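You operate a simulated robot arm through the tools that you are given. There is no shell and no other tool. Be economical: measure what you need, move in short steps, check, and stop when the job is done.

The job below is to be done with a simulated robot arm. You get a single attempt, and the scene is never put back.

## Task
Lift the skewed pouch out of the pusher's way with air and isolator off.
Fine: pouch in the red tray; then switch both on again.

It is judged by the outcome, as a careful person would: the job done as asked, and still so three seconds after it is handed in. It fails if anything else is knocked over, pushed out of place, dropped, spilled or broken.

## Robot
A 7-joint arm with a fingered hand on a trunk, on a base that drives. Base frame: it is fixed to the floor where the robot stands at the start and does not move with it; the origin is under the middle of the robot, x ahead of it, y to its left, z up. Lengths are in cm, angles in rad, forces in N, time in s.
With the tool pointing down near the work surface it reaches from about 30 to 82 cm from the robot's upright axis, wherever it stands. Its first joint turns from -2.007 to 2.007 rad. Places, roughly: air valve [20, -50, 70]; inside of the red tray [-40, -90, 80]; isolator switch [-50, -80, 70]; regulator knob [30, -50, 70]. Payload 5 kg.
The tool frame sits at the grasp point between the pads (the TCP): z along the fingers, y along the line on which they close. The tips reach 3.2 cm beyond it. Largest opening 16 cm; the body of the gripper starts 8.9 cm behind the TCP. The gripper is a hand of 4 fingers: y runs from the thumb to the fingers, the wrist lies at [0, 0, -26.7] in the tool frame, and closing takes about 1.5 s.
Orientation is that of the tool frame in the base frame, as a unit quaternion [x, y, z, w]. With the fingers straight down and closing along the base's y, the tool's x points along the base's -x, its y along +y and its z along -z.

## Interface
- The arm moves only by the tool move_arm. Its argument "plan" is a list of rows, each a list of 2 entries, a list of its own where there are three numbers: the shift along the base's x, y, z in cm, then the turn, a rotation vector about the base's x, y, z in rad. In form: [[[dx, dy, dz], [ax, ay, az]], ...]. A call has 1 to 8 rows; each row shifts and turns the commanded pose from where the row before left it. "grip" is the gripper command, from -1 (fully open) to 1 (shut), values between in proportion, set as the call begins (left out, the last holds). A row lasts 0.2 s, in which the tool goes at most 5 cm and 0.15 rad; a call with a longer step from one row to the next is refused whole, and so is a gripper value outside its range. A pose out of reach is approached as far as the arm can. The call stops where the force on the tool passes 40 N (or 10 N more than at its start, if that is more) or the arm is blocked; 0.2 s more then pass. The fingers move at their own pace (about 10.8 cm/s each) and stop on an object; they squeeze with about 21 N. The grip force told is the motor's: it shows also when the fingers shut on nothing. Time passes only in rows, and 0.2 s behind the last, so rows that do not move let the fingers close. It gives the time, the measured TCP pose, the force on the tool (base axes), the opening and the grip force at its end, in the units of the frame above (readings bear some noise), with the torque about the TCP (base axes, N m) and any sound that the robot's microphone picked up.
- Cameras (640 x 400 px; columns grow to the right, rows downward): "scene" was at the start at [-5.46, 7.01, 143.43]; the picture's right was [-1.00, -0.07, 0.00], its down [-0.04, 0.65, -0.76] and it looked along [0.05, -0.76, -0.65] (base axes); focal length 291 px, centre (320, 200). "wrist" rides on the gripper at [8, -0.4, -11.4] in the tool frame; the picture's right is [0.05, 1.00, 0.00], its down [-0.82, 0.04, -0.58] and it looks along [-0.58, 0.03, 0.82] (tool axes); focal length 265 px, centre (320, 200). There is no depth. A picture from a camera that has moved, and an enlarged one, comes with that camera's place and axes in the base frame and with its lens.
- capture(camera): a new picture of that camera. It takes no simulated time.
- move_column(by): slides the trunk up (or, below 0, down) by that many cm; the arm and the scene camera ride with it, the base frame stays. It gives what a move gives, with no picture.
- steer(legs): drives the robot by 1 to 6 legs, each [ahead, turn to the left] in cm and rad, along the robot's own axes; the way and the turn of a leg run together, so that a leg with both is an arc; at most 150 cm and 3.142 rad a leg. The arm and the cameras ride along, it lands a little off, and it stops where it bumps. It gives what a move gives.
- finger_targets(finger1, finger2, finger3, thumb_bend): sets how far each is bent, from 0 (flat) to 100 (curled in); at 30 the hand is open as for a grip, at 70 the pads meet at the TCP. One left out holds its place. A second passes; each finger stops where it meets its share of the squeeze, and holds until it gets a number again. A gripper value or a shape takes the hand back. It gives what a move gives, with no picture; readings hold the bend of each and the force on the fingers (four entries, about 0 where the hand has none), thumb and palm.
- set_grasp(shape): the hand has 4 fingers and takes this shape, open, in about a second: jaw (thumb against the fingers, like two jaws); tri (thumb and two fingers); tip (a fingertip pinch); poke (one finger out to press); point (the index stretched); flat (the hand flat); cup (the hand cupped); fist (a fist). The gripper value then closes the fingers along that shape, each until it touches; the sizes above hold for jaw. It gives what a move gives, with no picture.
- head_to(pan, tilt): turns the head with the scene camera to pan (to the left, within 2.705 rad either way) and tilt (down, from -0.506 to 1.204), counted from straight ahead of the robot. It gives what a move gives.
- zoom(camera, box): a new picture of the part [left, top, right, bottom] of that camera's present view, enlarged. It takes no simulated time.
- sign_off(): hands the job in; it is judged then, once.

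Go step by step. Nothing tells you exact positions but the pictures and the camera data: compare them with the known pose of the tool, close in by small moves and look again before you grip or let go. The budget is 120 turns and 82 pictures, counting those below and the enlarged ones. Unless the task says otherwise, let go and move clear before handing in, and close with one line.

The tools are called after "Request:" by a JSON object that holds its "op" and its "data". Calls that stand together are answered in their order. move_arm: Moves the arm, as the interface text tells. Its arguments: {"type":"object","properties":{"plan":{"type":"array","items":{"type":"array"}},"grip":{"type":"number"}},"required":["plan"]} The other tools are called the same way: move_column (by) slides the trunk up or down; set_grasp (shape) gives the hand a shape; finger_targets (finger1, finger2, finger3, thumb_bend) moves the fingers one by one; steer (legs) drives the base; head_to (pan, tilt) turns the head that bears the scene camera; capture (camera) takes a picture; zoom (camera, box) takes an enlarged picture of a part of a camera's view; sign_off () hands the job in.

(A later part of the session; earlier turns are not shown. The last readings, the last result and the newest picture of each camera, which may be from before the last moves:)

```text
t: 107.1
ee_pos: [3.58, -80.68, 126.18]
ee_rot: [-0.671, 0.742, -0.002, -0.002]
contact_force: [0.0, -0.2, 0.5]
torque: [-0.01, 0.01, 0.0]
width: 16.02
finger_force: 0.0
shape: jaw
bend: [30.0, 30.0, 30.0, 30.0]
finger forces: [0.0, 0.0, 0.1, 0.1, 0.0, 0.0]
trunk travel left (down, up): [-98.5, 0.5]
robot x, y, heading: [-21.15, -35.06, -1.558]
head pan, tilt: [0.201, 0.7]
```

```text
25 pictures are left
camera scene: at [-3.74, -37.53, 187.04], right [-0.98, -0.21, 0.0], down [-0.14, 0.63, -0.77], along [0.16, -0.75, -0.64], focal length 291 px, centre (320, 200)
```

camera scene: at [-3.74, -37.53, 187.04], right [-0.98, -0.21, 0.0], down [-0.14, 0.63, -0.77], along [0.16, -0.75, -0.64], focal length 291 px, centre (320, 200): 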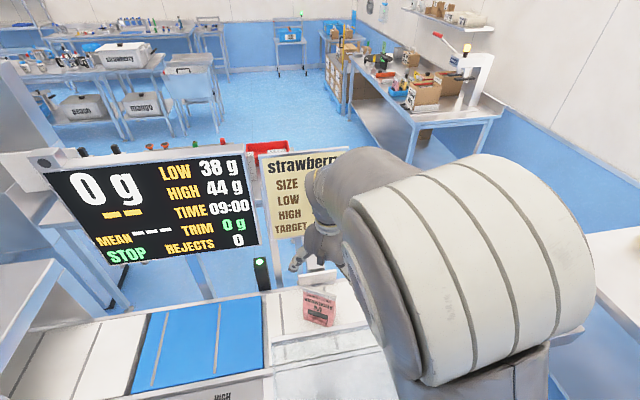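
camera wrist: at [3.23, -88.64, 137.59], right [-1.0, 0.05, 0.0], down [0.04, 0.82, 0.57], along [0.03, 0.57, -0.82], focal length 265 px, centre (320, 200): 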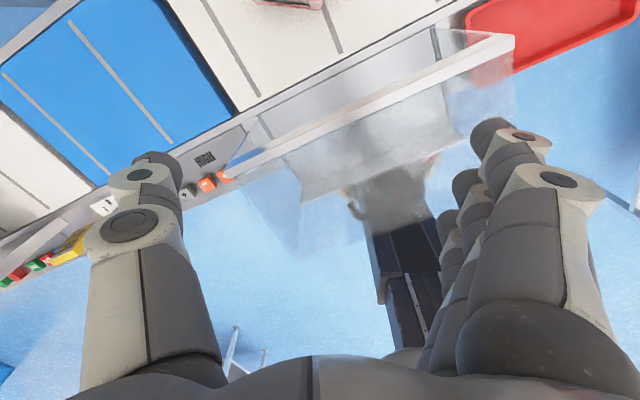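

The elbow is bent, so a wrist/elbow joint limit is to blame, not distance. I'll test the posture with a different hand yaw (closing across the pouch's thin seal).

Request:
{"op": "move_arm", "data": {"plan": [[[0, 0, 0], [0, 0, -0.145]], [[0, 0, 0], [0, 0, -0.145]], [[0, 0, 0], [0, 0, -0.145]], [[0, 0, 0], [0, 0, -0.145]], [[0, 0, 0], [0, 0, -0.145]], [[0, 0, 0], [0, 0, -0.145]], [[0, 0, 0], [0, 0, -0.145]], [[0, 0, 0], [0, 0, -0.145]]]}}

Request:
{"op": "move_arm", "data": {"plan": [[[0, -3, 0], [0, 0, -0.145]], [[0, -3, 0], [0, 0, -0.145]], [[0, -3, 0], [0, 0, -0.1]], [[0, -2, 0], [0, 0, 0]], [[0, 0, 0], [0, 0, 0]]]}}

```text
t: 108.9
ee_pos: [3.7, -80.63, 126.4]
ee_rot: [-0.152, 0.988, -0.001, -0.002]
contact_force: [-0.6, -0.8, -0.6]
torque: [0.0, -0.01, 0.01]
width: 16.01
finger_force: 0.0
shape: jaw
bend: [30.0, 30.0, 30.0, 30.0]
finger forces: [0.0, 0.1, 0.0, 0.0, 0.0, 0.1]
trunk travel left (down, up): [-98.5, 0.5]
robot x, y, heading: [-21.32, -35.01, -1.557]
head pan, tilt: [0.201, 0.7]
```

```text
t: 110.1
ee_pos: [-2.77, -85.14, 131.94]
ee_rot: [0.039, 0.999, 0.0, 0.001]
contact_force: [0.3, -0.7, 0.0]
torque: [0.0, -0.01, 0.0]
width: 16.01
finger_force: 0.0
shape: jaw
bend: [30.0, 30.0, 30.0, 30.0]
finger forces: [0.0, 0.1, 0.0, 0.0, 0.1, 0.0]
out of reach, approached as far as the arm can: row 1, 2, 3, 4
trunk travel left (down, up): [-98.5, 0.5]
robot x, y, heading: [-20.88, -35.09, -1.56]
head pan, tilt: [0.201, 0.7]
```

Yaw isn't the limiter either; the elbow has swung to an awkward side. I'll turn the robot left so the arm works over its right side, as in the starting posture, and come back to the pouch from there.

Request:
{"op": "steer", "data": {"legs": [[0, 1.5]]}}

Request:
{"op": "move_arm", "data": {"plan": [[[-3, -3.8, 0], [0, 0, 0]], [[-3, -3.8, 0], [0, 0, 0]], [[-3, -3.8, 0], [0, 0, 0]], [[-3, -3.8, 0], [0, 0, 0]], [[-3, -3.8, 0], [0, 0, 0]], [[-3, -3.8, 0], [0, 0, 0]], [[-1, -4.5, 0], [0, 0, 0]], [[0, -4.5, 0], [0, 0, 0]]]}}

Request:
{"op": "head_to", "data": {"pan": -1.4, "tilt": 0.8}}

Request:
{"op": "capture", "data": {"camera": "scene"}}

```text
t: 114.1
ee_pos: [30.69, -22.09, 131.86]
ee_rot: [-0.639, 0.769, 0.0, 0.0]
contact_force: [-0.6, -0.4, 0.0]
torque: [-0.02, -0.01, 0.0]
width: 15.98
finger_force: 0.0
shape: jaw
bend: [30.0, 30.0, 30.0, 30.0]
finger forces: [0.1, 0.1, 0.0, 0.1, 0.0, 0.1]
trunk travel left (down, up): [-98.5, 0.5]
robot x, y, heading: [-21.16, -34.82, -0.088]
head pan, tilt: [0.201, 0.7]
```

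```text
t: 115.9
ee_pos: [11.78, -54.22, 132.04]
ee_rot: [-0.64, 0.769, 0.002, 0.002]
contact_force: [0.2, -1.0, 0.3]
torque: [0.07, 0.03, -0.02]
width: 15.96
finger_force: 0.1
shape: jaw
bend: [30.0, 30.0, 30.0, 30.0]
finger forces: [0.0, 0.0, 0.0, 0.0, 0.0, 0.0]
trunk travel left (down, up): [-98.5, 0.5]
robot x, y, heading: [-20.94, -35.14, -0.102]
head pan, tilt: [0.201, 0.7]
```

```text
t: 117.6
ee_pos: [11.83, -53.89, 132.21]
ee_rot: [-0.639, 0.769, 0.0, 0.0]
contact_force: [0.2, -0.3, 1.3]
torque: [-0.03, 0.02, 0.02]
width: 16.01
finger_force: 0.0
shape: jaw
bend: [30.0, 30.0, 30.0, 30.0]
finger forces: [0.1, 0.0, 0.0, 0.0, 0.0, 0.1]
trunk travel left (down, up): [-98.5, 0.5]
robot x, y, heading: [-21.14, -35.03, -0.093]
head pan, tilt: [-1.4, 0.799]
```

```text
24 pictures are left
camera scene: at [-25.02, -27.31, 186.21], right [-1.0, -0.08, 0.0], down [-0.06, 0.71, -0.7], along [0.05, -0.69, -0.72], focal length 291 px, centre (320, 200)
```

scene: 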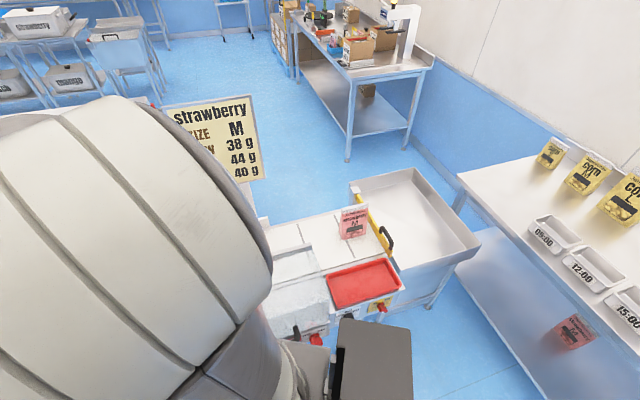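

No reach complaint now. Continue out over the pouch.

Request:
{"op": "move_arm", "data": {"plan": [[[-0.6, -4.6, 0], [0, 0, 0.04]], [[-0.6, -4.6, 0], [0, 0, 0.04]], [[-0.6, -4.6, 0], [0, 0, 0]], [[-0.6, -4.6, 0], [0, 0, 0]], [[-0.6, -4.6, -1], [0, 0, 0]], [[-0.6, -4.6, -2], [0, 0, 0]], [[-0.6, -4.6, -2], [0, 0, 0]], [[-0.5, -4.5, -2], [0, 0, 0]]]}}

```text
refused: row 6 steps farther than a row can; nothing moved
```

Request:
{"op": "move_arm", "data": {"plan": [[[-0.6, -4.6, 0], [0, 0, 0.04]], [[-0.6, -4.6, 0], [0, 0, 0.04]], [[-0.6, -4.6, 0], [0, 0, 0]], [[-0.6, -4.6, 0], [0, 0, 0]], [[-0.6, -4.6, -1], [0, 0, 0]], [[-0.6, -4.6, -1], [0, 0, 0]], [[-0.6, -4.6, -1], [0, 0, 0]], [[-0.5, -4.5, -1], [0, 0, 0]]]}}

Request:
{"op": "capture", "data": {"camera": "wrist"}}

```text
t: 119.4
ee_pos: [7.06, -90.72, 127.92]
ee_rot: [-0.67, 0.742, 0.002, 0.001]
contact_force: [-0.2, 0.1, 0.5]
torque: [0.04, 0.0, -0.01]
width: 15.97
finger_force: 0.1
shape: jaw
bend: [30.0, 30.0, 30.0, 30.0]
finger forces: [0.0, 0.0, 0.1, 0.0, 0.0, 0.1]
trunk travel left (down, up): [-98.5, 0.5]
robot x, y, heading: [-20.9, -35.15, -0.095]
head pan, tilt: [-1.4, 0.799]
```

```text
23 pictures are left
camera wrist: at [6.64, -98.87, 139.28], right [-1.0, 0.05, 0.0], down [0.04, 0.81, 0.58], along [0.03, 0.58, -0.81], focal length 265 px, centre (320, 200)
```

wrist: 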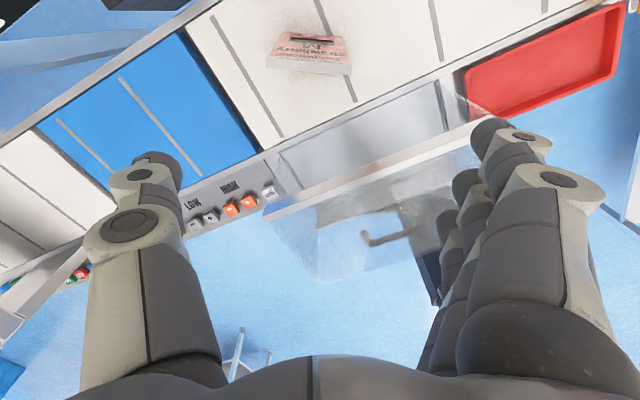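

Now directly above the pouch. It appears centred near (8.5, -92.8); I'll shift there, come down to z≈112 and look again.

Request:
{"op": "move_arm", "data": {"plan": [[[0.5, -0.7, -3], [0, 0, 0]], [[0.5, -0.7, -3], [0, 0, 0]], [[0.4, -0.5, -3.5], [0, 0, 0]], [[0, 0, -3.5], [0, 0, 0]], [[0, 0, -3], [0, 0, 0]], [[0, 0, 0], [0, 0, 0]]]}}

Request:
{"op": "capture", "data": {"camera": "wrist"}}

Request:
{"op": "capture", "data": {"camera": "scene"}}

```text
t: 120.8
ee_pos: [8.27, -92.46, 111.95]
ee_rot: [-0.67, 0.742, 0.001, -0.001]
contact_force: [-0.1, 0.5, 0.0]
torque: [0.0, -0.01, -0.02]
width: 16.0
finger_force: 0.0
shape: jaw
bend: [30.0, 30.0, 30.0, 30.0]
finger forces: [0.0, 0.1, 0.0, 0.1, 0.1, 0.0]
trunk travel left (down, up): [-98.5, 0.5]
robot x, y, heading: [-21.56, -35.36, -0.095]
head pan, tilt: [-1.4, 0.799]
```

```text
22 pictures are left
camera wrist: at [7.86, -100.54, 123.35], right [-1.0, 0.05, 0.0], down [0.04, 0.82, 0.58], along [0.03, 0.58, -0.82], focal length 265 px, centre (320, 200)
```

wrist: 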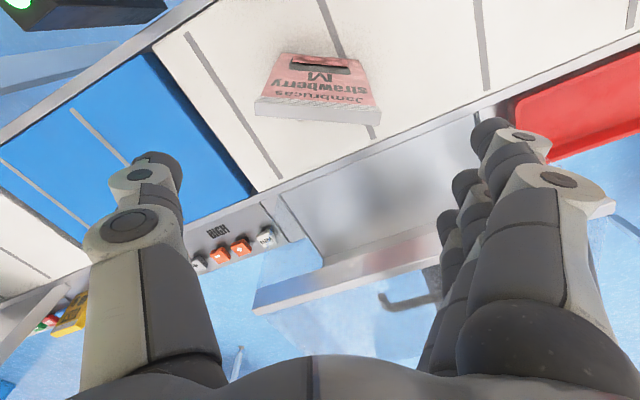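

```text
21 pictures are left
camera scene: at [-25.08, -27.26, 186.21], right [-1.0, -0.08, 0.0], down [-0.06, 0.71, -0.7], along [0.05, -0.7, -0.72], focal length 291 px, centre (320, 200)
```

scene: 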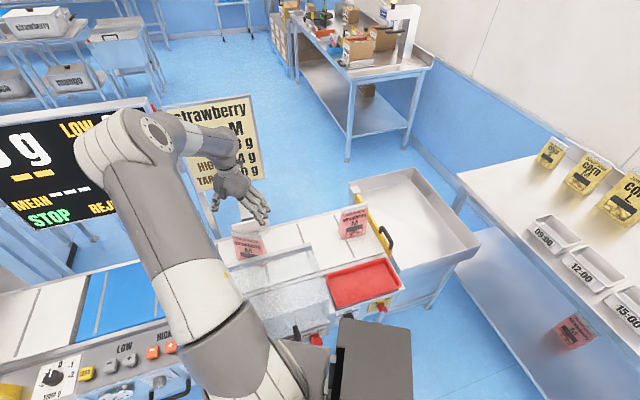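

Combining views from both sides: seal top z≈96.5, centre (8.5, -92.4), width ~12.6, yaw -0.13. I'll align, descend to z≈97 and check finger clearance on both sides.

Request:
{"op": "move_arm", "data": {"plan": [[[0.2, 0, -4], [0, 0, -0.03]], [[0, 0, -4], [0, 0, 0]], [[0, 0, -4], [0, 0, 0]], [[0, 0, -3], [0, 0, 0]], [[0, 0, 0], [0, 0, 0]]]}}

Request:
{"op": "capture", "data": {"camera": "wrist"}}

Request:
{"op": "zoom", "data": {"camera": "scene", "box": [190, 170, 310, 270]}}

```text
t: 122.0
ee_pos: [8.4, -92.4, 97.02]
ee_rot: [-0.659, 0.752, 0.001, 0.001]
contact_force: [-0.6, 0.4, -0.2]
torque: [0.0, 0.0, -0.01]
width: 16.01
finger_force: 0.0
shape: jaw
bend: [30.0, 30.0, 30.0, 30.0]
finger forces: [0.0, 0.0, 0.0, 0.0, 0.0, 0.0]
trunk travel left (down, up): [-98.5, 0.5]
robot x, y, heading: [-21.06, -35.21, -0.094]
head pan, tilt: [-1.4, 0.799]
```

```text
20 pictures are left
camera wrist: at [7.74, -100.57, 108.3], right [-1.0, 0.08, 0.0], down [0.07, 0.81, 0.58], along [0.05, 0.58, -0.82], focal length 265 px, centre (320, 200)
```

wrist: 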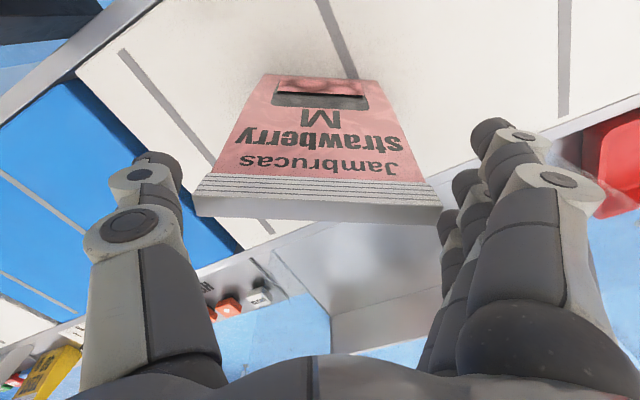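

```text
4.00 times, centred on (250, 220) of scene
camera zoom: at [-25.04, -27.31, 186.21], right [-1.0, -0.08, 0.0], down [-0.06, 0.71, -0.7], along [0.05, -0.69, -0.72], focal length 1163 px, centre (600, 120)
```

zoom: 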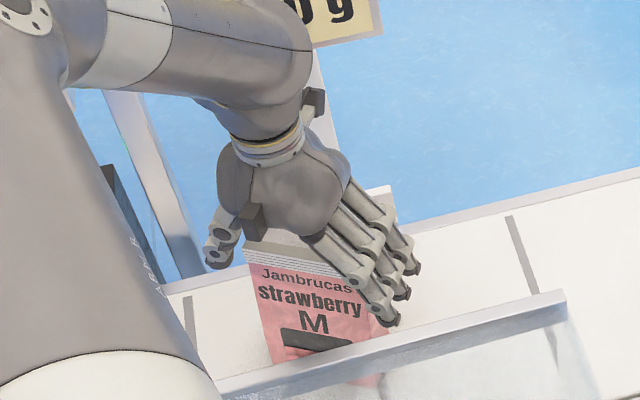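

The pouch is centred with ~1.5 cm clearance on each side. Descend 6 cm and close.

Request:
{"op": "move_arm", "data": {"plan": [[[0, 0, -2], [0, 0, 0]], [[0, 0, -2], [0, 0, 0]], [[0, 0, -2], [0, 0, 0]], [[0, 0, 0], [0, 0, 0]]]}}

Request:
{"op": "capture", "data": {"camera": "wrist"}}

```text
t: 122.7
ee_pos: [8.56, -93.03, 93.47]
ee_rot: [-0.66, 0.751, -0.008, -0.003]
contact_force: [-0.2, 3.7, 28.3]
torque: [-0.13, 0.1, 0.01]
width: 15.94
finger_force: 0.0
shape: jaw
bend: [30.0, 30.0, 30.0, 30.0]
finger forces: [0.0, 21.0, 0.0, 0.1, 20.1, 0.0]
trunk travel left (down, up): [-98.5, 0.5]
robot x, y, heading: [-20.8, -35.1, -0.091]
head pan, tilt: [-1.4, 0.799]
stopped in row 3: the force on the tool passed its limit at 47 N (the readings are from after the stop); the commanded pose is now the measured one
```

```text
18 pictures are left
camera wrist: at [8.01, -100.93, 104.98], right [-1.0, 0.08, -0.01], down [0.06, 0.82, 0.57], along [0.05, 0.56, -0.82], focal length 265 px, centre (320, 200)
```

wrist: 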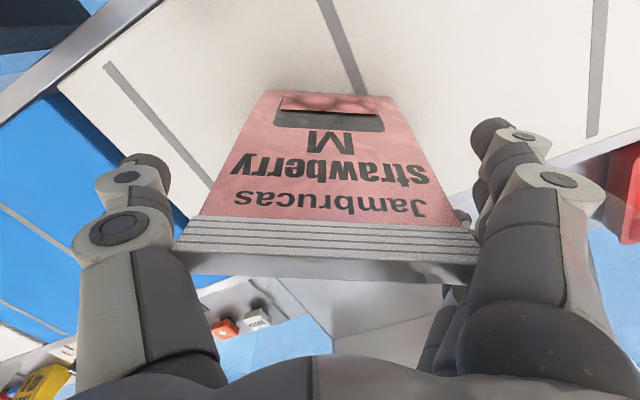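

The seal's ends met the inside of the fingers; the pouch is still standing. I'll rise 1 cm to unload, then close on its sides here.

Request:
{"op": "move_arm", "data": {"plan": [[[0, 0.3, 0.7], [0, 0, 0]], [[0, 0.3, 0.6], [0, 0, 0]], [[0, 0, 0], [0, 0, 0]]]}}

Request:
{"op": "move_arm", "data": {"plan": [[[0, 0, 0], [0, 0, 0]], [[0, 0, 0], [0, 0, 0]], [[0, 0, 0], [0, 0, 0]], [[0, 0, 0], [0, 0, 0]], [[0, 0, 0], [0, 0, 0]]], "grip": 1}}

Request:
{"op": "capture", "data": {"camera": "wrist"}}

```text
t: 123.5
ee_pos: [8.64, -92.36, 94.37]
ee_rot: [-0.661, 0.75, -0.004, 0.0]
contact_force: [-0.1, -0.3, 1.9]
torque: [-0.03, -0.04, -0.01]
width: 15.97
finger_force: 0.0
shape: jaw
bend: [30.0, 30.0, 30.0, 30.0]
finger forces: [0.0, 2.1, 0.0, 0.0, 2.1, 0.1]
trunk travel left (down, up): [-98.5, 0.5]
robot x, y, heading: [-21.2, -34.98, -0.094]
head pan, tilt: [-1.4, 0.799]
```

```text
t: 124.7
ee_pos: [8.87, -92.37, 94.53]
ee_rot: [-0.66, 0.751, -0.005, 0.0]
contact_force: [-0.1, 0.7, -0.4]
torque: [-0.01, -0.19, 0.02]
width: 9.16
finger_force: 21.4
shape: jaw
bend: [68.0, 48.0, 68.0, 45.0]
finger forces: [0.0, 8.7, 0.1, 0.0, 10.0, 0.1]
trunk travel left (down, up): [-98.5, 0.5]
robot x, y, heading: [-21.27, -35.37, -0.097]
head pan, tilt: [-1.4, 0.799]
```

```text
17 pictures are left
camera wrist: at [8.12, -100.29, 105.87], right [-1.0, 0.08, -0.01], down [0.06, 0.82, 0.57], along [0.05, 0.57, -0.82], focal length 265 px, centre (320, 200)
```

wrist: 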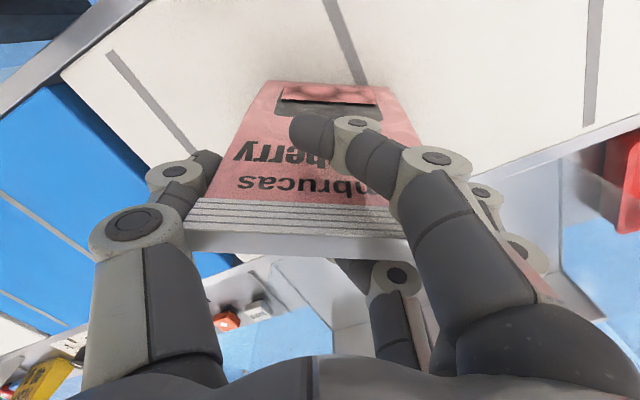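

The middle finger and thumb hold the sides, and the outer fingers wrap front and back. Lift gently and check.

Request:
{"op": "move_arm", "data": {"plan": [[[0, 0.2, 1], [0, 0, 0]], [[0, 0.2, 1.5], [0, 0, 0]], [[0, 0, 2], [0, 0, 0]], [[0, 0, 2], [0, 0, 0]], [[0, 0, 0], [0, 0, 0]]]}}

Request:
{"op": "capture", "data": {"camera": "wrist"}}

```text
t: 125.9
ee_pos: [8.78, -91.88, 100.9]
ee_rot: [-0.66, 0.751, -0.004, -0.001]
contact_force: [-0.3, -0.3, -0.4]
torque: [0.01, 0.03, 0.0]
width: 9.12
finger_force: 21.7
shape: jaw
bend: [68.0, 48.0, 68.0, 45.0]
finger forces: [0.1, 9.0, 0.0, 0.1, 8.1, 0.0]
trunk travel left (down, up): [-98.5, 0.5]
robot x, y, heading: [-21.19, -35.36, -0.092]
head pan, tilt: [-1.4, 0.799]
```

```text
16 pictures are left
camera wrist: at [8.13, -99.82, 112.33], right [-1.0, 0.08, -0.01], down [0.06, 0.82, 0.57], along [0.05, 0.57, -0.82], focal length 265 px, centre (320, 200)
```

wrist: 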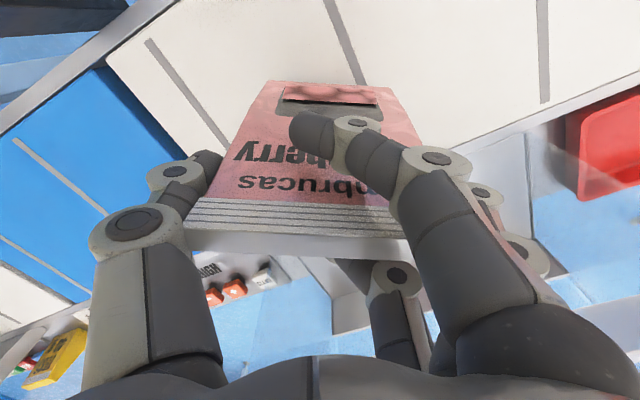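

The pouch hangs securely. Raise it well above the guard rail, then carry it toward the tray while turning it along the tray's length.

Request:
{"op": "move_arm", "data": {"plan": [[[0, 0.3, 3.5], [0, 0, 0]], [[0, 0.3, 3.5], [0, 0, 0]], [[0, 0.3, 3.5], [0, 0, 0]], [[0, 0.3, 3.5], [0, 0, 0]], [[0, 0.3, 3.5], [0, 0, 0]], [[0, 0.3, 3.5], [0, 0, 0]], [[0, 0, 2], [0, 0, 0]]]}}

Request:
{"op": "move_arm", "data": {"plan": [[[-3.5, 0.3, 0], [0, 0, 0.07]], [[-3.5, 0.3, 0], [0, 0, 0.07]], [[-3.5, 0.3, 0], [0, 0, 0.07]], [[-3.5, 0.3, 0], [0, 0, 0.07]], [[-3.5, 0.3, 0], [0, 0, 0.07]], [[-3.5, 0.3, 0], [0, 0, 0.07]], [[-3.5, 0.3, 0], [0, 0, 0.07]]]}}

```text
t: 127.5
ee_pos: [8.63, -90.1, 124.01]
ee_rot: [-0.66, 0.751, -0.004, -0.001]
contact_force: [0.0, 0.8, -0.7]
torque: [-0.01, 0.02, -0.02]
width: 9.13
finger_force: 21.5
shape: jaw
bend: [68.0, 48.0, 68.0, 45.0]
finger forces: [0.0, 8.8, 0.0, 0.0, 7.9, 0.0]
trunk travel left (down, up): [-98.5, 0.5]
robot x, y, heading: [-20.87, -35.73, -0.09]
head pan, tilt: [-1.4, 0.799]
```

```text
t: 129.1
ee_pos: [-16.21, -87.94, 123.97]
ee_rot: [0.822, -0.569, 0.007, 0.0]
contact_force: [0.3, 0.1, -0.7]
torque: [0.02, -0.02, 0.0]
width: 9.08
finger_force: 21.3
shape: jaw
bend: [68.0, 48.0, 68.0, 45.0]
finger forces: [0.0, 8.6, 0.1, 0.1, 7.8, 0.1]
trunk travel left (down, up): [-98.5, 0.5]
robot x, y, heading: [-21.03, -35.53, -0.092]
head pan, tilt: [-1.4, 0.799]
```

Request:
{"op": "move_arm", "data": {"plan": [[[-3.6, 0.5, 0], [0, 0, 0.02]], [[-3.6, 0.5, 0], [0, 0, 0]], [[-3.6, 0.5, 0], [0, 0, 0]], [[-3.6, 0.5, 0], [0, 0, 0]], [[-3.6, 0.5, 0], [0, 0, 0]], [[-3.3, 0.4, 0], [0, 0, 0]], [[0, 0, 0], [0, 0, 0]]]}}

Request:
{"op": "capture", "data": {"camera": "wrist"}}

Request:
{"op": "capture", "data": {"camera": "scene"}}

```text
t: 130.7
ee_pos: [-37.1, -85.34, 123.95]
ee_rot: [0.828, -0.56, 0.005, 0.0]
contact_force: [1.4, -0.2, -0.4]
torque: [-0.02, 0.02, 0.02]
width: 9.12
finger_force: 20.5
shape: jaw
bend: [68.0, 48.0, 68.0, 45.0]
finger forces: [0.0, 8.5, 0.0, 0.1, 7.7, 0.0]
trunk travel left (down, up): [-98.5, 0.5]
robot x, y, heading: [-20.86, -35.29, -0.095]
head pan, tilt: [-1.4, 0.799]
```

```text
15 pictures are left
camera wrist: at [-33.77, -92.5, 135.42], right [-0.91, -0.42, -0.01], down [-0.35, 0.74, 0.57], along [-0.24, 0.52, -0.82], focal length 265 px, centre (320, 200)
```

wrist: 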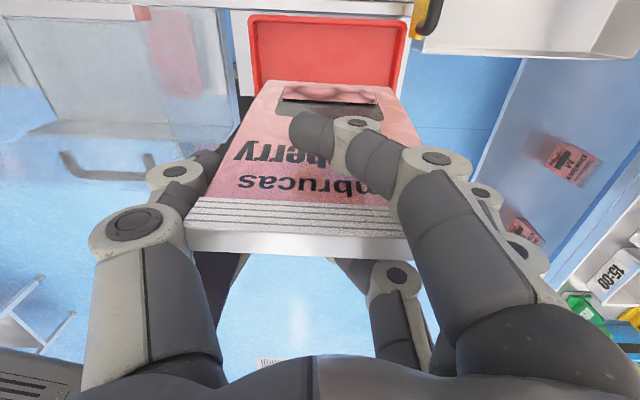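

```text
14 pictures are left
camera scene: at [-24.92, -27.33, 186.21], right [-1.0, -0.08, 0.0], down [-0.06, 0.71, -0.7], along [0.05, -0.69, -0.72], focal length 291 px, centre (320, 200)
```

scene: 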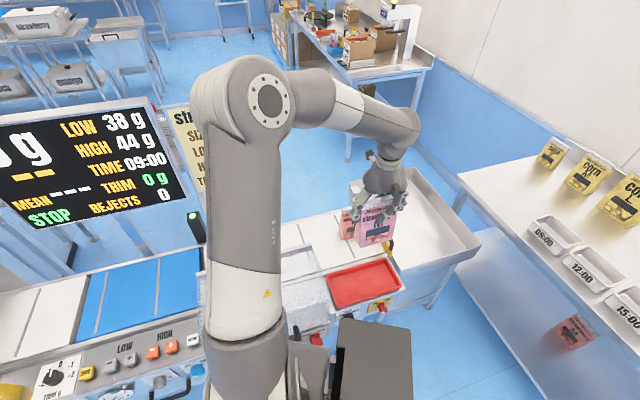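

The pouch is over the tray (tray centre ≈ (-37.7, -86)). Descend most of the way, then check.

Request:
{"op": "move_arm", "data": {"plan": [[[-0.3, -0.3, -4], [0, 0, 0]], [[-0.3, -0.2, -4], [0, 0, 0]], [[0, 0, -4], [0, 0, 0]], [[0, 0, -4], [0, 0, 0]], [[0, 0, -4], [0, 0, 0]], [[0, 0, -4], [0, 0, 0]], [[0, 0, -3], [0, 0, 0]], [[0, 0, 0], [0, 0, 0]]]}}

Request:
{"op": "capture", "data": {"camera": "wrist"}}

Request:
{"op": "zoom", "data": {"camera": "scene", "box": [300, 190, 460, 330]}}

```text
t: 132.5
ee_pos: [-37.62, -85.93, 96.96]
ee_rot: [0.828, -0.56, 0.005, 0.0]
contact_force: [0.0, 0.5, -0.8]
torque: [-0.04, -0.02, 0.02]
width: 9.1
finger_force: 21.0
shape: jaw
bend: [68.0, 48.0, 68.0, 45.0]
finger forces: [0.1, 8.2, 0.0, 0.0, 7.6, 0.0]
trunk travel left (down, up): [-98.5, 0.5]
robot x, y, heading: [-21.3, -35.38, -0.093]
head pan, tilt: [-1.4, 0.799]
```

```text
13 pictures are left
camera wrist: at [-34.27, -93.0, 108.39], right [-0.91, -0.42, -0.01], down [-0.35, 0.74, 0.57], along [-0.24, 0.52, -0.82], focal length 265 px, centre (320, 200)
```

wrist: 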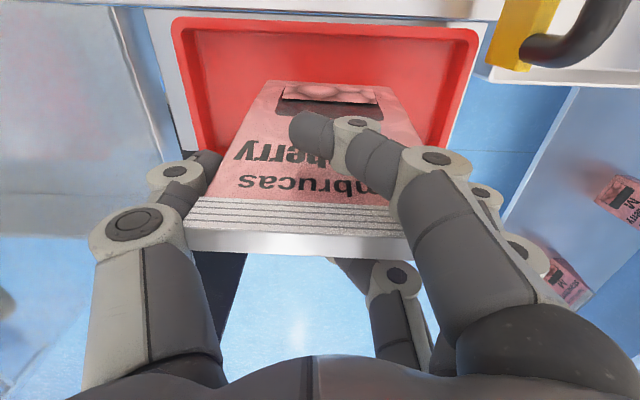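

```text
2.86 times, centred on (380, 260) of scene
camera zoom: at [-25.02, -27.29, 186.21], right [-1.0, -0.08, 0.0], down [-0.06, 0.71, -0.7], along [0.06, -0.69, -0.72], focal length 831 px, centre (149, 29)
```

zoom: 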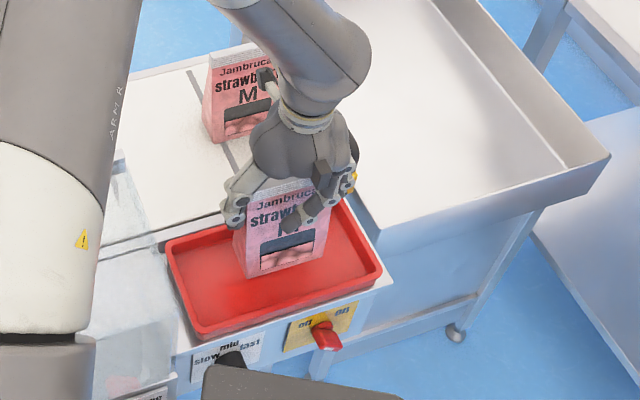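

Pouch stands over the tray a little toward the front rim; I'll shift it 1.5 cm back and lower until it touches.

Request:
{"op": "move_arm", "data": {"plan": [[[0.5, -1.4, -1], [0, 0, 0]], [[0, 0, -2], [0, 0, 0]], [[0, 0, -1.5], [0, 0, 0]], [[0, 0, -0.8], [0, 0, 0]], [[0, 0, 0], [0, 0, 0]]]}}

Request:
{"op": "zoom", "data": {"camera": "scene", "box": [300, 190, 460, 330]}}

```text
t: 133.7
ee_pos: [-37.13, -87.05, 91.71]
ee_rot: [0.828, -0.561, 0.005, 0.002]
contact_force: [-0.7, -2.0, 18.6]
torque: [0.24, -0.41, -0.05]
width: 9.1
finger_force: 21.1
shape: jaw
bend: [68.0, 48.0, 68.0, 45.0]
finger forces: [0.0, 10.3, 0.0, 0.0, 12.6, 0.0]
trunk travel left (down, up): [-98.5, 0.5]
robot x, y, heading: [-21.09, -35.03, -0.096]
head pan, tilt: [-1.4, 0.799]
```

```text
2.86 times, centred on (380, 260) of scene
camera zoom: at [-24.98, -27.24, 186.24], right [-1.0, -0.08, 0.0], down [-0.06, 0.71, -0.7], along [0.05, -0.7, -0.72], focal length 831 px, centre (149, 29)
```

zoom: 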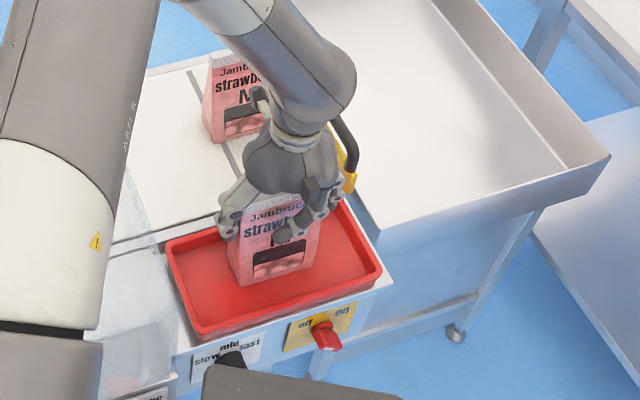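

It rests on the tray floor (18 N contact). I'll ease up slightly and open the hand.

Request:
{"op": "move_arm", "data": {"plan": [[[0, 0, 0.3], [0, 0, 0]], [[0, 0, 0], [0, 0, 0]]]}}

Request:
{"op": "move_arm", "data": {"plan": [[[0, 0, 0], [0, 0, 0]], [[0, 0, 0], [0, 0, 0]], [[0, 0, 0], [0, 0, 0]], [[0, 0, 0], [0, 0, 0]], [[0, 0, 0], [0, 0, 0]]], "grip": -1}}

Request:
{"op": "capture", "data": {"camera": "wrist"}}

```text
t: 134.3
ee_pos: [-37.13, -86.94, 91.88]
ee_rot: [0.828, -0.56, 0.005, -0.001]
contact_force: [-1.2, -1.5, 7.5]
torque: [0.03, -0.08, 0.02]
width: 9.13
finger_force: 21.2
shape: jaw
bend: [68.0, 48.0, 68.0, 46.0]
finger forces: [0.0, 9.7, 0.0, 0.0, 8.0, 0.1]
trunk travel left (down, up): [-98.5, 0.5]
robot x, y, heading: [-20.98, -34.91, -0.095]
head pan, tilt: [-1.4, 0.799]
```

```text
t: 135.5
ee_pos: [-37.09, -87.13, 91.87]
ee_rot: [0.828, -0.561, 0.006, -0.001]
contact_force: [-0.2, -1.0, 1.8]
torque: [-0.04, 0.13, 0.01]
width: 16.0
finger_force: 0.0
shape: jaw
bend: [30.0, 30.0, 30.0, 30.0]
finger forces: [0.1, 2.8, 0.1, 0.1, 1.5, 0.0]
trunk travel left (down, up): [-98.5, 0.5]
robot x, y, heading: [-20.99, -35.43, -0.091]
head pan, tilt: [-1.4, 0.799]
```

```text
10 pictures are left
camera wrist: at [-33.85, -94.25, 103.33], right [-0.91, -0.42, -0.01], down [-0.35, 0.74, 0.57], along [-0.23, 0.52, -0.82], focal length 265 px, centre (320, 200)
```

wrist: 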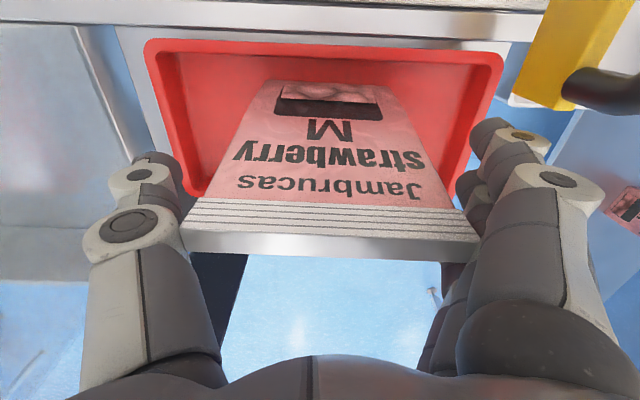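

The pouch stands in the tray. I'm down to 10 pictures, so I'll use known knob coordinates. Lift straight up clear.

Request:
{"op": "move_arm", "data": {"plan": [[[0, 0, 1], [0, 0, 0]], [[0, 0, 2], [0, 0, 0]], [[0, 0, 4], [0, 0, 0]], [[0, 0, 4.8], [0, 0, 0]], [[0, 0, 4.8], [0, 0, 0]], [[0, 0, 4.8], [0, 0, 0]], [[0, 0, 4.8], [0, 0, 0]], [[0, 0, 4.8], [0, 0, 0]]]}}

Request:
{"op": "zoom", "data": {"camera": "scene", "box": [210, 170, 450, 330]}}

```text
t: 137.3
ee_pos: [-36.97, -86.81, 122.98]
ee_rot: [0.828, -0.561, 0.006, -0.001]
contact_force: [0.7, 0.3, 0.5]
torque: [-0.03, 0.01, 0.0]
width: 15.98
finger_force: 0.1
shape: jaw
bend: [30.0, 30.0, 30.0, 30.0]
finger forces: [0.0, 0.0, 0.0, 0.0, 0.1, 0.1]
trunk travel left (down, up): [-98.5, 0.5]
robot x, y, heading: [-20.99, -35.51, -0.087]
head pan, tilt: [-1.4, 0.799]
```

```text
2.50 times, centred on (330, 250) of scene
camera zoom: at [-25.01, -27.18, 186.2], right [-1.0, -0.08, 0.0], down [-0.06, 0.71, -0.7], along [0.06, -0.7, -0.72], focal length 727 px, centre (295, 75)
```

zoom: 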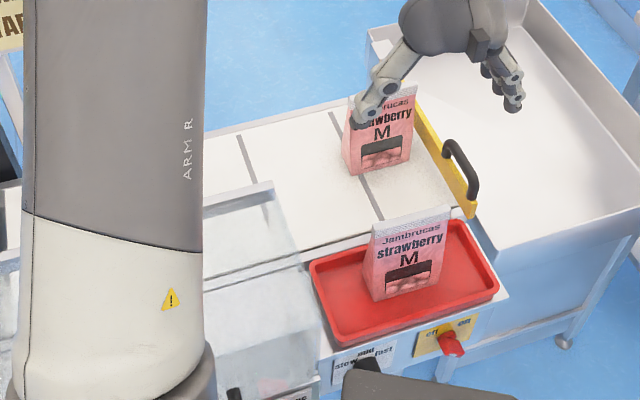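

The pouch stands upright in the red tray and everything else is in place. Now swing the arm left at height, then turn and back the robot to the isolator station.

Request:
{"op": "move_arm", "data": {"plan": [[[4.5, 1.3, 0.3], [0, 0, 0]], [[4.5, 1.3, 0.3], [0, 0, 0]], [[4.5, 1.3, 0.3], [0, 0, 0]], [[4.5, 1.3, 0.3], [0, 0, 0]], [[4.5, 1.3, 0.3], [0, 0, 0]], [[4.5, 1.3, 0.3], [0, 0, 0]], [[4.5, 1.3, 0], [0, 0, 0]], [[4.5, 1.3, 0], [0, 0, 0]]]}}

Request:
{"op": "move_arm", "data": {"plan": [[[4.5, 1.3, 0], [0, 0, 0]], [[4.5, 1.3, 0], [0, 0, 0]], [[4.5, 1.3, 0], [0, 0, 0]], [[4.5, 1.3, 0], [0, 0, 0]], [[0, 0, 0], [0, 0, 0]]]}}

```text
t: 139.1
ee_pos: [-1.24, -76.47, 124.51]
ee_rot: [0.829, -0.56, 0.005, 0.001]
contact_force: [0.6, 0.3, 0.0]
torque: [-0.04, 0.04, 0.0]
width: 15.99
finger_force: 0.1
shape: jaw
bend: [30.0, 30.0, 30.0, 30.0]
finger forces: [0.1, 0.0, 0.0, 0.0, 0.1, 0.1]
trunk travel left (down, up): [-98.5, 0.5]
robot x, y, heading: [-21.42, -35.18, -0.093]
head pan, tilt: [-1.4, 0.799]
```

```text
t: 140.3
ee_pos: [16.47, -71.37, 124.61]
ee_rot: [0.829, -0.56, 0.006, 0.0]
contact_force: [-0.2, -0.3, 0.7]
torque: [-0.03, -0.05, 0.01]
width: 15.97
finger_force: 0.1
shape: jaw
bend: [30.0, 30.0, 30.0, 30.0]
finger forces: [0.1, 0.0, 0.1, 0.0, 0.1, 0.0]
trunk travel left (down, up): [-98.5, 0.5]
robot x, y, heading: [-21.22, -34.84, -0.09]
head pan, tilt: [-1.4, 0.799]
```

Next I'll move the base to (-25, 0) facing +x, with the machine on its right, so the arm can work both knobs in its natural posture.

Request:
{"op": "steer", "data": {"legs": [[0, -1.48], [-35, 0], [0, 1.57], [-4, 0]]}}

Request:
{"op": "move_column", "data": {"by": -40}}

```text
t: 150.6
ee_pos: [16.28, -31.98, 124.72]
ee_rot: [0.858, -0.514, 0.005, 0.0]
contact_force: [-1.0, -0.1, 0.5]
torque: [-0.01, -0.06, 0.0]
width: 15.98
finger_force: 0.1
shape: jaw
bend: [30.0, 30.0, 30.0, 30.0]
finger forces: [0.0, 0.0, 0.0, 0.0, 0.0, 0.0]
trunk travel left (down, up): [-98.5, 0.5]
robot x, y, heading: [-25.02, -0.2, 0.016]
head pan, tilt: [-1.4, 0.799]
```

```text
t: 154.4
ee_pos: [16.45, -32.08, 84.59]
ee_rot: [0.858, -0.513, 0.005, -0.001]
contact_force: [0.6, 0.2, -0.3]
torque: [-0.02, 0.01, -0.02]
width: 15.97
finger_force: 0.1
shape: jaw
bend: [30.0, 30.0, 30.0, 30.0]
finger forces: [0.1, 0.0, 0.0, 0.0, 0.1, 0.1]
trunk travel left (down, up): [-58.5, 40.5]
robot x, y, heading: [-24.96, -0.14, 0.016]
head pan, tilt: [-1.4, 0.799]
```

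Now tilt the hand up to face the air panel while moving to the standoff, keeping above console height.

Request:
{"op": "move_arm", "data": {"plan": [[[0.2, -1, 2], [0, 0, -0.115]], [[0.2, -1, 2], [-0.133, -0.0525, 0]], [[0.2, -1, 2], [-0.133, -0.0525, 0]], [[0.2, -1, 2], [-0.133, -0.0525, 0]], [[0.2, -1, 2], [-0.133, -0.0525, 0]], [[0.2, -1, 2], [-0.133, -0.0525, 0]], [[0.1, -1, 2], [-0.133, -0.0525, 0]], [[0.1, -1, 2], [-0.133, -0.0525, 0]]], "grip": 0}}

Request:
{"op": "move_arm", "data": {"plan": [[[0, -0.5, 0], [-0.133, -0.0525, 0]], [[0, -0.5, 0], [-0.133, -0.0525, 0]], [[0, -0.5, 0], [-0.133, -0.0525, 0]], [[0, 0, 0], [-0.133, -0.0525, 0]], [[0, 0, 0], [0, 0, 0]]]}}

```text
t: 156.2
ee_pos: [17.9, -40.07, 100.72]
ee_rot: [0.723, -0.491, 0.402, 0.272]
contact_force: [-0.1, -0.5, -0.6]
torque: [0.03, -0.02, 0.03]
width: 8.04
finger_force: 0.0
shape: jaw
bend: [72.0, 72.0, 72.0, 70.0]
finger forces: [0.1, 0.0, 0.0, 0.0, 0.0, 0.0]
trunk travel left (down, up): [-58.5, 40.5]
robot x, y, heading: [-24.99, -0.38, 0.015]
head pan, tilt: [-1.4, 0.799]
```

```text
t: 157.4
ee_pos: [17.95, -41.55, 100.57]
ee_rot: [0.582, -0.394, 0.588, 0.399]
contact_force: [0.3, -0.2, 0.3]
torque: [-0.02, -0.01, 0.01]
width: 8.03
finger_force: 0.0
shape: jaw
bend: [72.0, 72.0, 72.0, 70.0]
finger forces: [0.0, 0.0, 0.1, 0.0, 0.0, 0.1]
trunk travel left (down, up): [-58.5, 40.5]
robot x, y, heading: [-24.69, -0.39, 0.017]
head pan, tilt: [-1.4, 0.799]
```

The tool is level, facing the air panel with the camera on top. Roll to match the "off" bar and lower to knob height.

Request:
{"op": "move_column", "data": {"by": -34.4}}

Request:
{"op": "move_arm", "data": {"plan": [[[0, 0, 0], [-0.0459, 0.116, 0]], [[0, 0, 0], [-0.0459, 0.116, 0]], [[0, 0, 0], [-0.0459, 0.116, 0]], [[0, 0, 0], [-0.0459, 0.116, 0]], [[0, 0, 0], [-0.0459, 0.116, 0]], [[0, 0, 0], [-0.0459, 0.116, 0]], [[0, 0, 0], [0, 0, 0]]]}}

Request:
{"op": "capture", "data": {"camera": "wrist"}}

```text
t: 160.8
ee_pos: [17.83, -41.7, 66.2]
ee_rot: [0.583, -0.393, 0.589, 0.398]
contact_force: [-0.8, -0.2, -0.7]
torque: [-0.02, 0.02, 0.0]
width: 8.01
finger_force: 0.1
shape: jaw
bend: [72.0, 72.0, 72.0, 70.0]
finger forces: [0.0, 0.0, 0.0, 0.1, 0.0, 0.1]
trunk travel left (down, up): [-24.1, 74.9]
robot x, y, heading: [-24.93, -0.24, 0.021]
head pan, tilt: [-1.4, 0.799]
```

```text
t: 162.3
ee_pos: [17.88, -41.62, 66.18]
ee_rot: [0.689, -0.151, 0.402, 0.583]
contact_force: [0.0, 1.1, -0.3]
torque: [-0.01, 0.02, 0.03]
width: 8.03
finger_force: 0.1
shape: jaw
bend: [72.0, 72.0, 72.0, 70.0]
finger forces: [0.1, 0.0, 0.1, 0.0, 0.0, 0.0]
trunk travel left (down, up): [-24.1, 74.9]
robot x, y, heading: [-24.58, -0.0, 0.024]
head pan, tilt: [-1.4, 0.799]
```

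```text
8 pictures are left
camera wrist: at [18.98, -28.81, 71.69], right [-0.64, -0.26, 0.72], down [-0.76, 0.31, -0.57], along [-0.07, -0.91, -0.4], focal length 265 px, centre (320, 200)
```

wrist: 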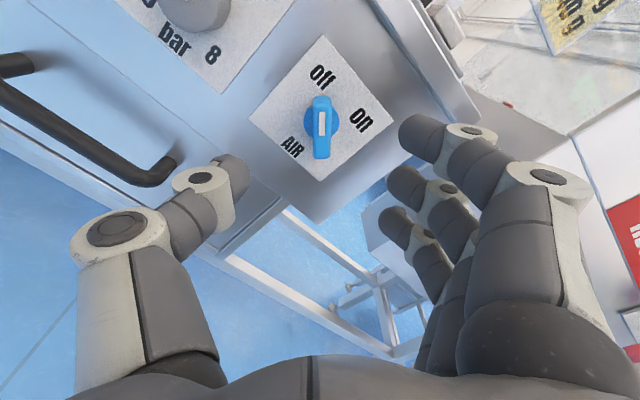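

The bar points at "off" and is aligned with the hand. Advance 10 cm and grip.

Request:
{"op": "move_arm", "data": {"plan": [[[0.95, -2.5, 0], [0, 0, 0]], [[0.95, -2.5, 0], [0, 0, 0]], [[0.9, -2.4, 0], [0, 0, 0]], [[0.75, -2.2, 0], [0, 0, 0]], [[0, 0, 0], [0, 0, 0]]]}}

Request:
{"op": "move_arm", "data": {"plan": [[[0, 0, 0], [0, 0, 0]], [[0, 0, 0], [0, 0, 0]], [[0, 0, 0], [0, 0, 0]], [[0, 0, 0], [0, 0, 0]], [[0, 0, 0], [0, 0, 0]]], "grip": 1}}

```text
t: 163.6
ee_pos: [21.27, -51.01, 66.08]
ee_rot: [0.689, -0.151, 0.403, 0.583]
contact_force: [-0.8, 0.2, -0.1]
torque: [-0.04, 0.0, 0.0]
width: 8.04
finger_force: 0.1
shape: jaw
bend: [72.0, 72.0, 72.0, 70.0]
finger forces: [0.1, 0.1, 0.1, 0.0, 0.1, 0.1]
trunk travel left (down, up): [-24.1, 74.9]
robot x, y, heading: [-24.82, -0.11, 0.018]
head pan, tilt: [-1.4, 0.799]
```

```text
t: 164.8
ee_pos: [21.33, -51.0, 66.17]
ee_rot: [0.689, -0.151, 0.403, 0.583]
contact_force: [-0.6, 2.0, 1.0]
torque: [-0.05, 0.01, -0.07]
width: 1.17
finger_force: 20.8
shape: jaw
bend: [70.0, 72.0, 71.0, 70.0]
finger forces: [5.3, 8.0, 6.1, 0.0, 19.8, 0.0]
trunk travel left (down, up): [-24.1, 74.9]
robot x, y, heading: [-24.86, -0.51, 0.019]
head pan, tilt: [-1.4, 0.799]
```

Gripped (same 1.2 cm width as before). Turn clockwise ~90°.

Request:
{"op": "move_arm", "data": {"plan": [[[0, 0, 0], [0.0477, -0.121, 0]], [[0, 0, 0], [0.0477, -0.121, 0]], [[0, 0, 0], [0.0477, -0.121, 0]], [[0, 0, 0], [0.0477, -0.121, 0]], [[0, 0, 0], [0.0477, -0.121, 0]], [[0, 0, 0], [0.0477, -0.121, 0]]]}}

Request:
{"op": "move_arm", "data": {"plan": [[[0, 0, 0], [0.0477, -0.121, 0]], [[0, 0, 0], [0.0477, -0.121, 0]], [[0, 0, 0], [0.0477, -0.121, 0]], [[0, 0, 0], [0.0477, -0.121, 0]], [[0, 0, 0], [0.0477, -0.121, 0]], [[0, 0, 0], [0.0477, -0.121, 0]], [[0, 0, 0], [0.03, -0.07, 0]], [[0, 0, 0], [0, 0, 0]]]}}

```text
t: 166.2
ee_pos: [21.34, -51.02, 66.26]
ee_rot: [0.576, -0.404, 0.594, 0.39]
contact_force: [-14.9, 16.0, -4.6]
torque: [0.26, 0.12, -0.32]
width: 1.25
finger_force: 20.6
shape: jaw
bend: [70.0, 72.0, 71.0, 70.0]
finger forces: [6.8, 17.3, 8.9, 0.1, 23.6, 0.0]
trunk travel left (down, up): [-24.1, 74.9]
robot x, y, heading: [-25.08, -0.46, 0.018]
head pan, tilt: [-1.4, 0.799]
```

```text
t: 167.9
ee_pos: [21.34, -51.13, 66.16]
ee_rot: [0.354, -0.609, 0.701, 0.111]
contact_force: [-23.6, 22.6, -8.2]
torque: [0.44, 0.73, -0.54]
width: 1.33
finger_force: 21.1
shape: jaw
bend: [70.0, 73.0, 71.0, 71.0]
finger forces: [8.3, 29.2, 11.6, 0.0, 23.2, 0.0]
trunk travel left (down, up): [-24.1, 74.9]
robot x, y, heading: [-24.98, -0.54, 0.019]
head pan, tilt: [-1.4, 0.799]
```

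Turned, likely near its stop. Relax the side load a little, then open and inspect.

Request:
{"op": "move_arm", "data": {"plan": [[[-0.35, 0.1, -0.1], [0, 0, 0]], [[0, 0, 0], [0, 0, 0]]]}}

Request:
{"op": "move_arm", "data": {"plan": [[[0, 0, 0], [0, 0, 0]], [[0, 0, 0], [0, 0, 0]], [[0, 0, 0], [0, 0, 0]], [[0, 0, 0], [0, 0, 0]]], "grip": 0}}

Request:
{"op": "capture", "data": {"camera": "wrist"}}

```text
t: 168.6
ee_pos: [21.32, -51.06, 66.17]
ee_rot: [0.355, -0.607, 0.703, 0.11]
contact_force: [-2.1, -3.0, -8.8]
torque: [0.39, 0.45, -0.17]
width: 1.19
finger_force: 20.8
shape: jaw
bend: [70.0, 72.0, 71.0, 70.0]
finger forces: [6.6, 14.4, 9.4, 0.1, 14.8, 0.0]
trunk travel left (down, up): [-24.1, 74.9]
robot x, y, heading: [-24.58, -0.14, 0.018]
head pan, tilt: [-1.4, 0.799]
```

```text
t: 169.6
ee_pos: [21.17, -51.05, 66.29]
ee_rot: [0.355, -0.607, 0.703, 0.11]
contact_force: [0.2, 0.6, 0.8]
torque: [-0.02, 0.01, -0.04]
width: 7.91
finger_force: 0.1
shape: jaw
bend: [72.0, 72.0, 72.0, 70.0]
finger forces: [0.0, 0.1, 0.0, 0.1, 0.1, 0.1]
trunk travel left (down, up): [-24.1, 74.9]
robot x, y, heading: [-24.81, -0.38, 0.022]
head pan, tilt: [-1.4, 0.799]
```

```text
7 pictures are left
camera wrist: at [11.46, -42.53, 71.46], right [-0.62, -0.25, -0.74], down [0.36, 0.75, -0.55], along [0.7, -0.61, -0.38], focal length 265 px, centre (320, 200)
```

wrist: 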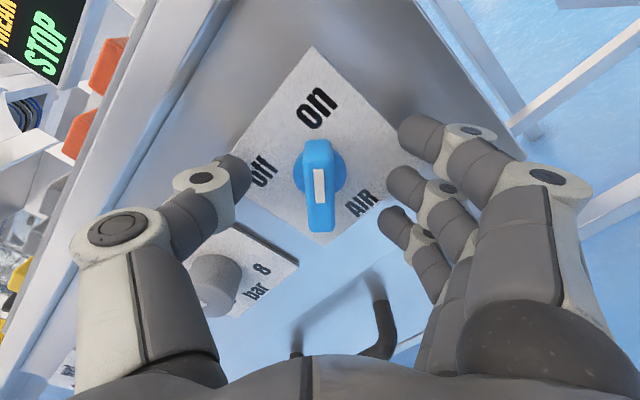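

The air knob is back at "on". Now retract, drive back 20 cm along the machine, and go to the isolator standoff while rolling back to the "off" bar angle.

Request:
{"op": "move_arm", "data": {"plan": [[[-0.9, 2.4, 0], [0, 0, 0]], [[-1, 2.6, 0], [0, 0, 0]], [[-1, 2.6, 0], [0, 0, 0]], [[-0.9, 2.2, 0], [-0.0477, 0.121, 0]], [[0, 0, 0], [-0.0477, 0.121, 0]], [[0, 0, 0], [-0.0477, 0.121, 0]], [[0, 0, 0], [-0.0477, 0.121, 0]], [[0, 0, 0], [-0.0477, 0.121, 0]]]}}

Request:
{"op": "steer", "data": {"legs": [[-20, 0]]}}

Request:
{"op": "move_arm", "data": {"plan": [[[-4, -2.3, 0], [-0.0477, 0.121, 0]], [[-4, -2.3, 0], [-0.0477, 0.121, 0]], [[-4, -2.3, 0], [-0.0477, 0.121, 0]], [[-4, -2.3, 0], [-0.0477, 0.121, 0]], [[-4, -2.3, 0], [-0.0477, 0.121, 0]], [[-4, -2.3, 0], [-0.0477, 0.121, 0]], [[-4, -2.3, 0], [-0.0477, 0.121, 0]]]}}

```text
t: 171.3
ee_pos: [17.35, -41.34, 66.0]
ee_rot: [0.532, -0.46, 0.631, 0.328]
contact_force: [0.0, -0.2, -0.5]
torque: [-0.02, 0.01, 0.05]
width: 7.92
finger_force: 0.1
shape: jaw
bend: [72.0, 72.0, 72.0, 70.0]
finger forces: [0.1, 0.1, 0.0, 0.1, 0.0, 0.0]
trunk travel left (down, up): [-24.1, 74.9]
robot x, y, heading: [-25.24, -0.05, 0.018]
head pan, tilt: [-1.4, 0.799]
```

```text
t: 172.9
ee_pos: [-2.3, -41.63, 66.0]
ee_rot: [0.533, -0.458, 0.631, 0.327]
contact_force: [0.2, 0.3, 0.2]
torque: [0.02, -0.02, -0.03]
width: 7.93
finger_force: 0.0
shape: jaw
bend: [72.0, 72.0, 72.0, 70.0]
finger forces: [0.1, 0.0, 0.0, 0.1, 0.1, 0.0]
trunk travel left (down, up): [-24.1, 74.9]
robot x, y, heading: [-44.39, -1.02, 0.019]
head pan, tilt: [-1.4, 0.799]
```

```text
t: 174.5
ee_pos: [-28.64, -59.62, 66.29]
ee_rot: [0.684, -0.177, 0.424, 0.567]
contact_force: [-0.1, 1.4, 1.1]
torque: [0.03, 0.04, -0.02]
width: 7.98
finger_force: 0.0
shape: jaw
bend: [72.0, 72.0, 72.0, 70.0]
finger forces: [0.0, 0.1, 0.0, 0.0, 0.1, 0.0]
out of reach, approached as far as the arm can: row 1, 2, 3
trunk travel left (down, up): [-24.1, 74.9]
robot x, y, heading: [-44.63, -0.76, 0.018]
head pan, tilt: [-1.4, 0.799]
```

Request:
{"op": "move_arm", "data": {"plan": [[[-3.8, -1.9, -0.1], [-0.025, 0.065, 0]], [[-3.8, -1.9, -0.1], [0, 0, 0]], [[-3.8, -1.9, -0.1], [0, 0, 0]], [[-3.8, -1.9, -0.1], [0, 0, 0]], [[-3.8, -1.9, -0.1], [0, 0, 0]], [[-3.9, -1.9, -0.1], [0, 0, 0]], [[0, 0, 0], [0, 0, 0]]]}}

Request:
{"op": "capture", "data": {"camera": "wrist"}}

```text
t: 176.1
ee_pos: [-51.51, -70.89, 65.65]
ee_rot: [0.69, -0.153, 0.404, 0.581]
contact_force: [-1.1, -0.3, -0.1]
torque: [0.0, 0.02, 0.0]
width: 7.97
finger_force: 0.1
shape: jaw
bend: [72.0, 72.0, 72.0, 70.0]
finger forces: [0.0, 0.1, 0.0, 0.0, 0.1, 0.1]
trunk travel left (down, up): [-24.1, 74.9]
robot x, y, heading: [-44.85, -0.42, 0.017]
head pan, tilt: [-1.4, 0.799]
```

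```text
6 pictures are left
camera wrist: at [-50.37, -58.21, 71.26], right [-0.65, -0.26, 0.71], down [-0.76, 0.31, -0.57], along [-0.07, -0.91, -0.4], focal length 265 px, centre (320, 200)
```

wrist: 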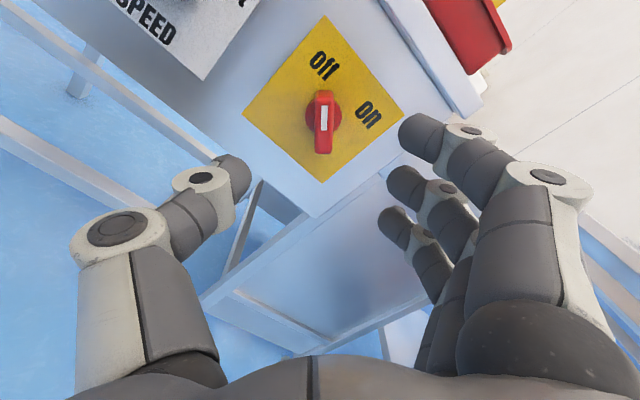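

Aligned with the isolator's bar at "off". Narrow the fingers, advance, and grip.

Request:
{"op": "move_arm", "data": {"plan": [[[0.3, -0.6, 0], [0, 0, 0]], [[0.9, -2.4, 0], [0, 0, 0]], [[0.9, -2.4, 0], [0, 0, 0]], [[0.8, -2, 0], [0, 0, 0]], [[0.75, -1.9, 0], [0, 0, 0]], [[0, 0, 0], [0, 0, 0]]], "grip": 0.25}}

Request:
{"op": "move_arm", "data": {"plan": [[[0, 0, 0], [0, 0, 0]], [[0, 0, 0], [0, 0, 0]], [[0, 0, 0], [0, 0, 0]], [[0, 0, 0], [0, 0, 0]], [[0, 0, 0], [0, 0, 0]]], "grip": 1}}

```text
t: 177.5
ee_pos: [-47.88, -80.42, 65.62]
ee_rot: [0.689, -0.155, 0.404, 0.581]
contact_force: [0.2, 0.4, 0.1]
torque: [-0.03, 0.0, -0.01]
width: 6.09
finger_force: 0.0
shape: jaw
bend: [73.0, 73.0, 73.0, 70.0]
finger forces: [0.1, 0.1, 0.0, 0.0, 0.0, 0.0]
trunk travel left (down, up): [-24.1, 74.9]
robot x, y, heading: [-44.31, -0.66, 0.021]
head pan, tilt: [-1.4, 0.799]
```

```text
t: 178.7
ee_pos: [-47.83, -80.26, 65.61]
ee_rot: [0.689, -0.155, 0.403, 0.581]
contact_force: [-3.8, 12.5, -1.5]
torque: [0.07, -0.2, -0.08]
width: 1.28
finger_force: 21.1
shape: jaw
bend: [71.0, 73.0, 71.0, 71.0]
finger forces: [6.8, 13.0, 2.1, 0.1, 23.7, 0.0]
trunk travel left (down, up): [-24.1, 74.9]
robot x, y, heading: [-44.82, -0.59, 0.02]
head pan, tilt: [-1.4, 0.799]
```

Gripped. Turn clockwise ~92°.

Request:
{"op": "move_arm", "data": {"plan": [[[0, 0, 0], [0.0477, -0.121, 0]], [[0, 0, 0], [0.0477, -0.121, 0]], [[0, 0, 0], [0.0477, -0.121, 0]], [[0, 0, 0], [0.0477, -0.121, 0]], [[0, 0, 0], [0.0477, -0.121, 0]], [[0, 0, 0], [0.0477, -0.121, 0]]]}}

Request:
{"op": "move_arm", "data": {"plan": [[[0, 0, 0], [0.0477, -0.121, 0]], [[0, 0, 0], [0.0477, -0.121, 0]], [[0, 0, 0], [0.0477, -0.121, 0]], [[0, 0, 0], [0.0477, -0.121, 0]], [[0, 0, 0], [0.0477, -0.121, 0]], [[0, 0, 0], [0.0477, -0.121, 0]], [[0, 0, 0], [0.03, -0.07, 0]], [[0, 0, 0], [0, 0, 0]]]}}

```text
t: 180.1
ee_pos: [-47.69, -80.13, 65.68]
ee_rot: [0.576, -0.405, 0.596, 0.386]
contact_force: [0.9, 29.6, -11.0]
torque: [0.29, 0.17, 0.38]
width: 1.29
finger_force: 21.1
shape: jaw
bend: [71.0, 74.0, 72.0, 71.0]
finger forces: [4.8, 12.8, 2.0, 0.1, 42.1, 0.0]
trunk travel left (down, up): [-24.1, 74.9]
robot x, y, heading: [-44.52, -0.6, 0.019]
head pan, tilt: [-1.4, 0.799]
```

```text
t: 181.3
ee_pos: [-47.28, -80.1, 65.7]
ee_rot: [0.418, -0.561, 0.684, 0.208]
contact_force: [-2.3, 31.2, 4.7]
torque: [-0.13, 0.01, 0.26]
width: 1.38
finger_force: 21.0
shape: jaw
bend: [71.0, 74.0, 72.0, 72.0]
finger forces: [4.4, 16.3, 1.7, 0.0, 40.0, 0.0]
out of reach, approached as far as the arm can: row 5
trunk travel left (down, up): [-24.1, 74.9]
robot x, y, heading: [-44.93, -1.05, 0.016]
head pan, tilt: [-1.4, 0.799]
stopped in row 5: the force on the tool passed its limit at 53 N (the readings are from after the stop); the commanded pose is now the measured one
```

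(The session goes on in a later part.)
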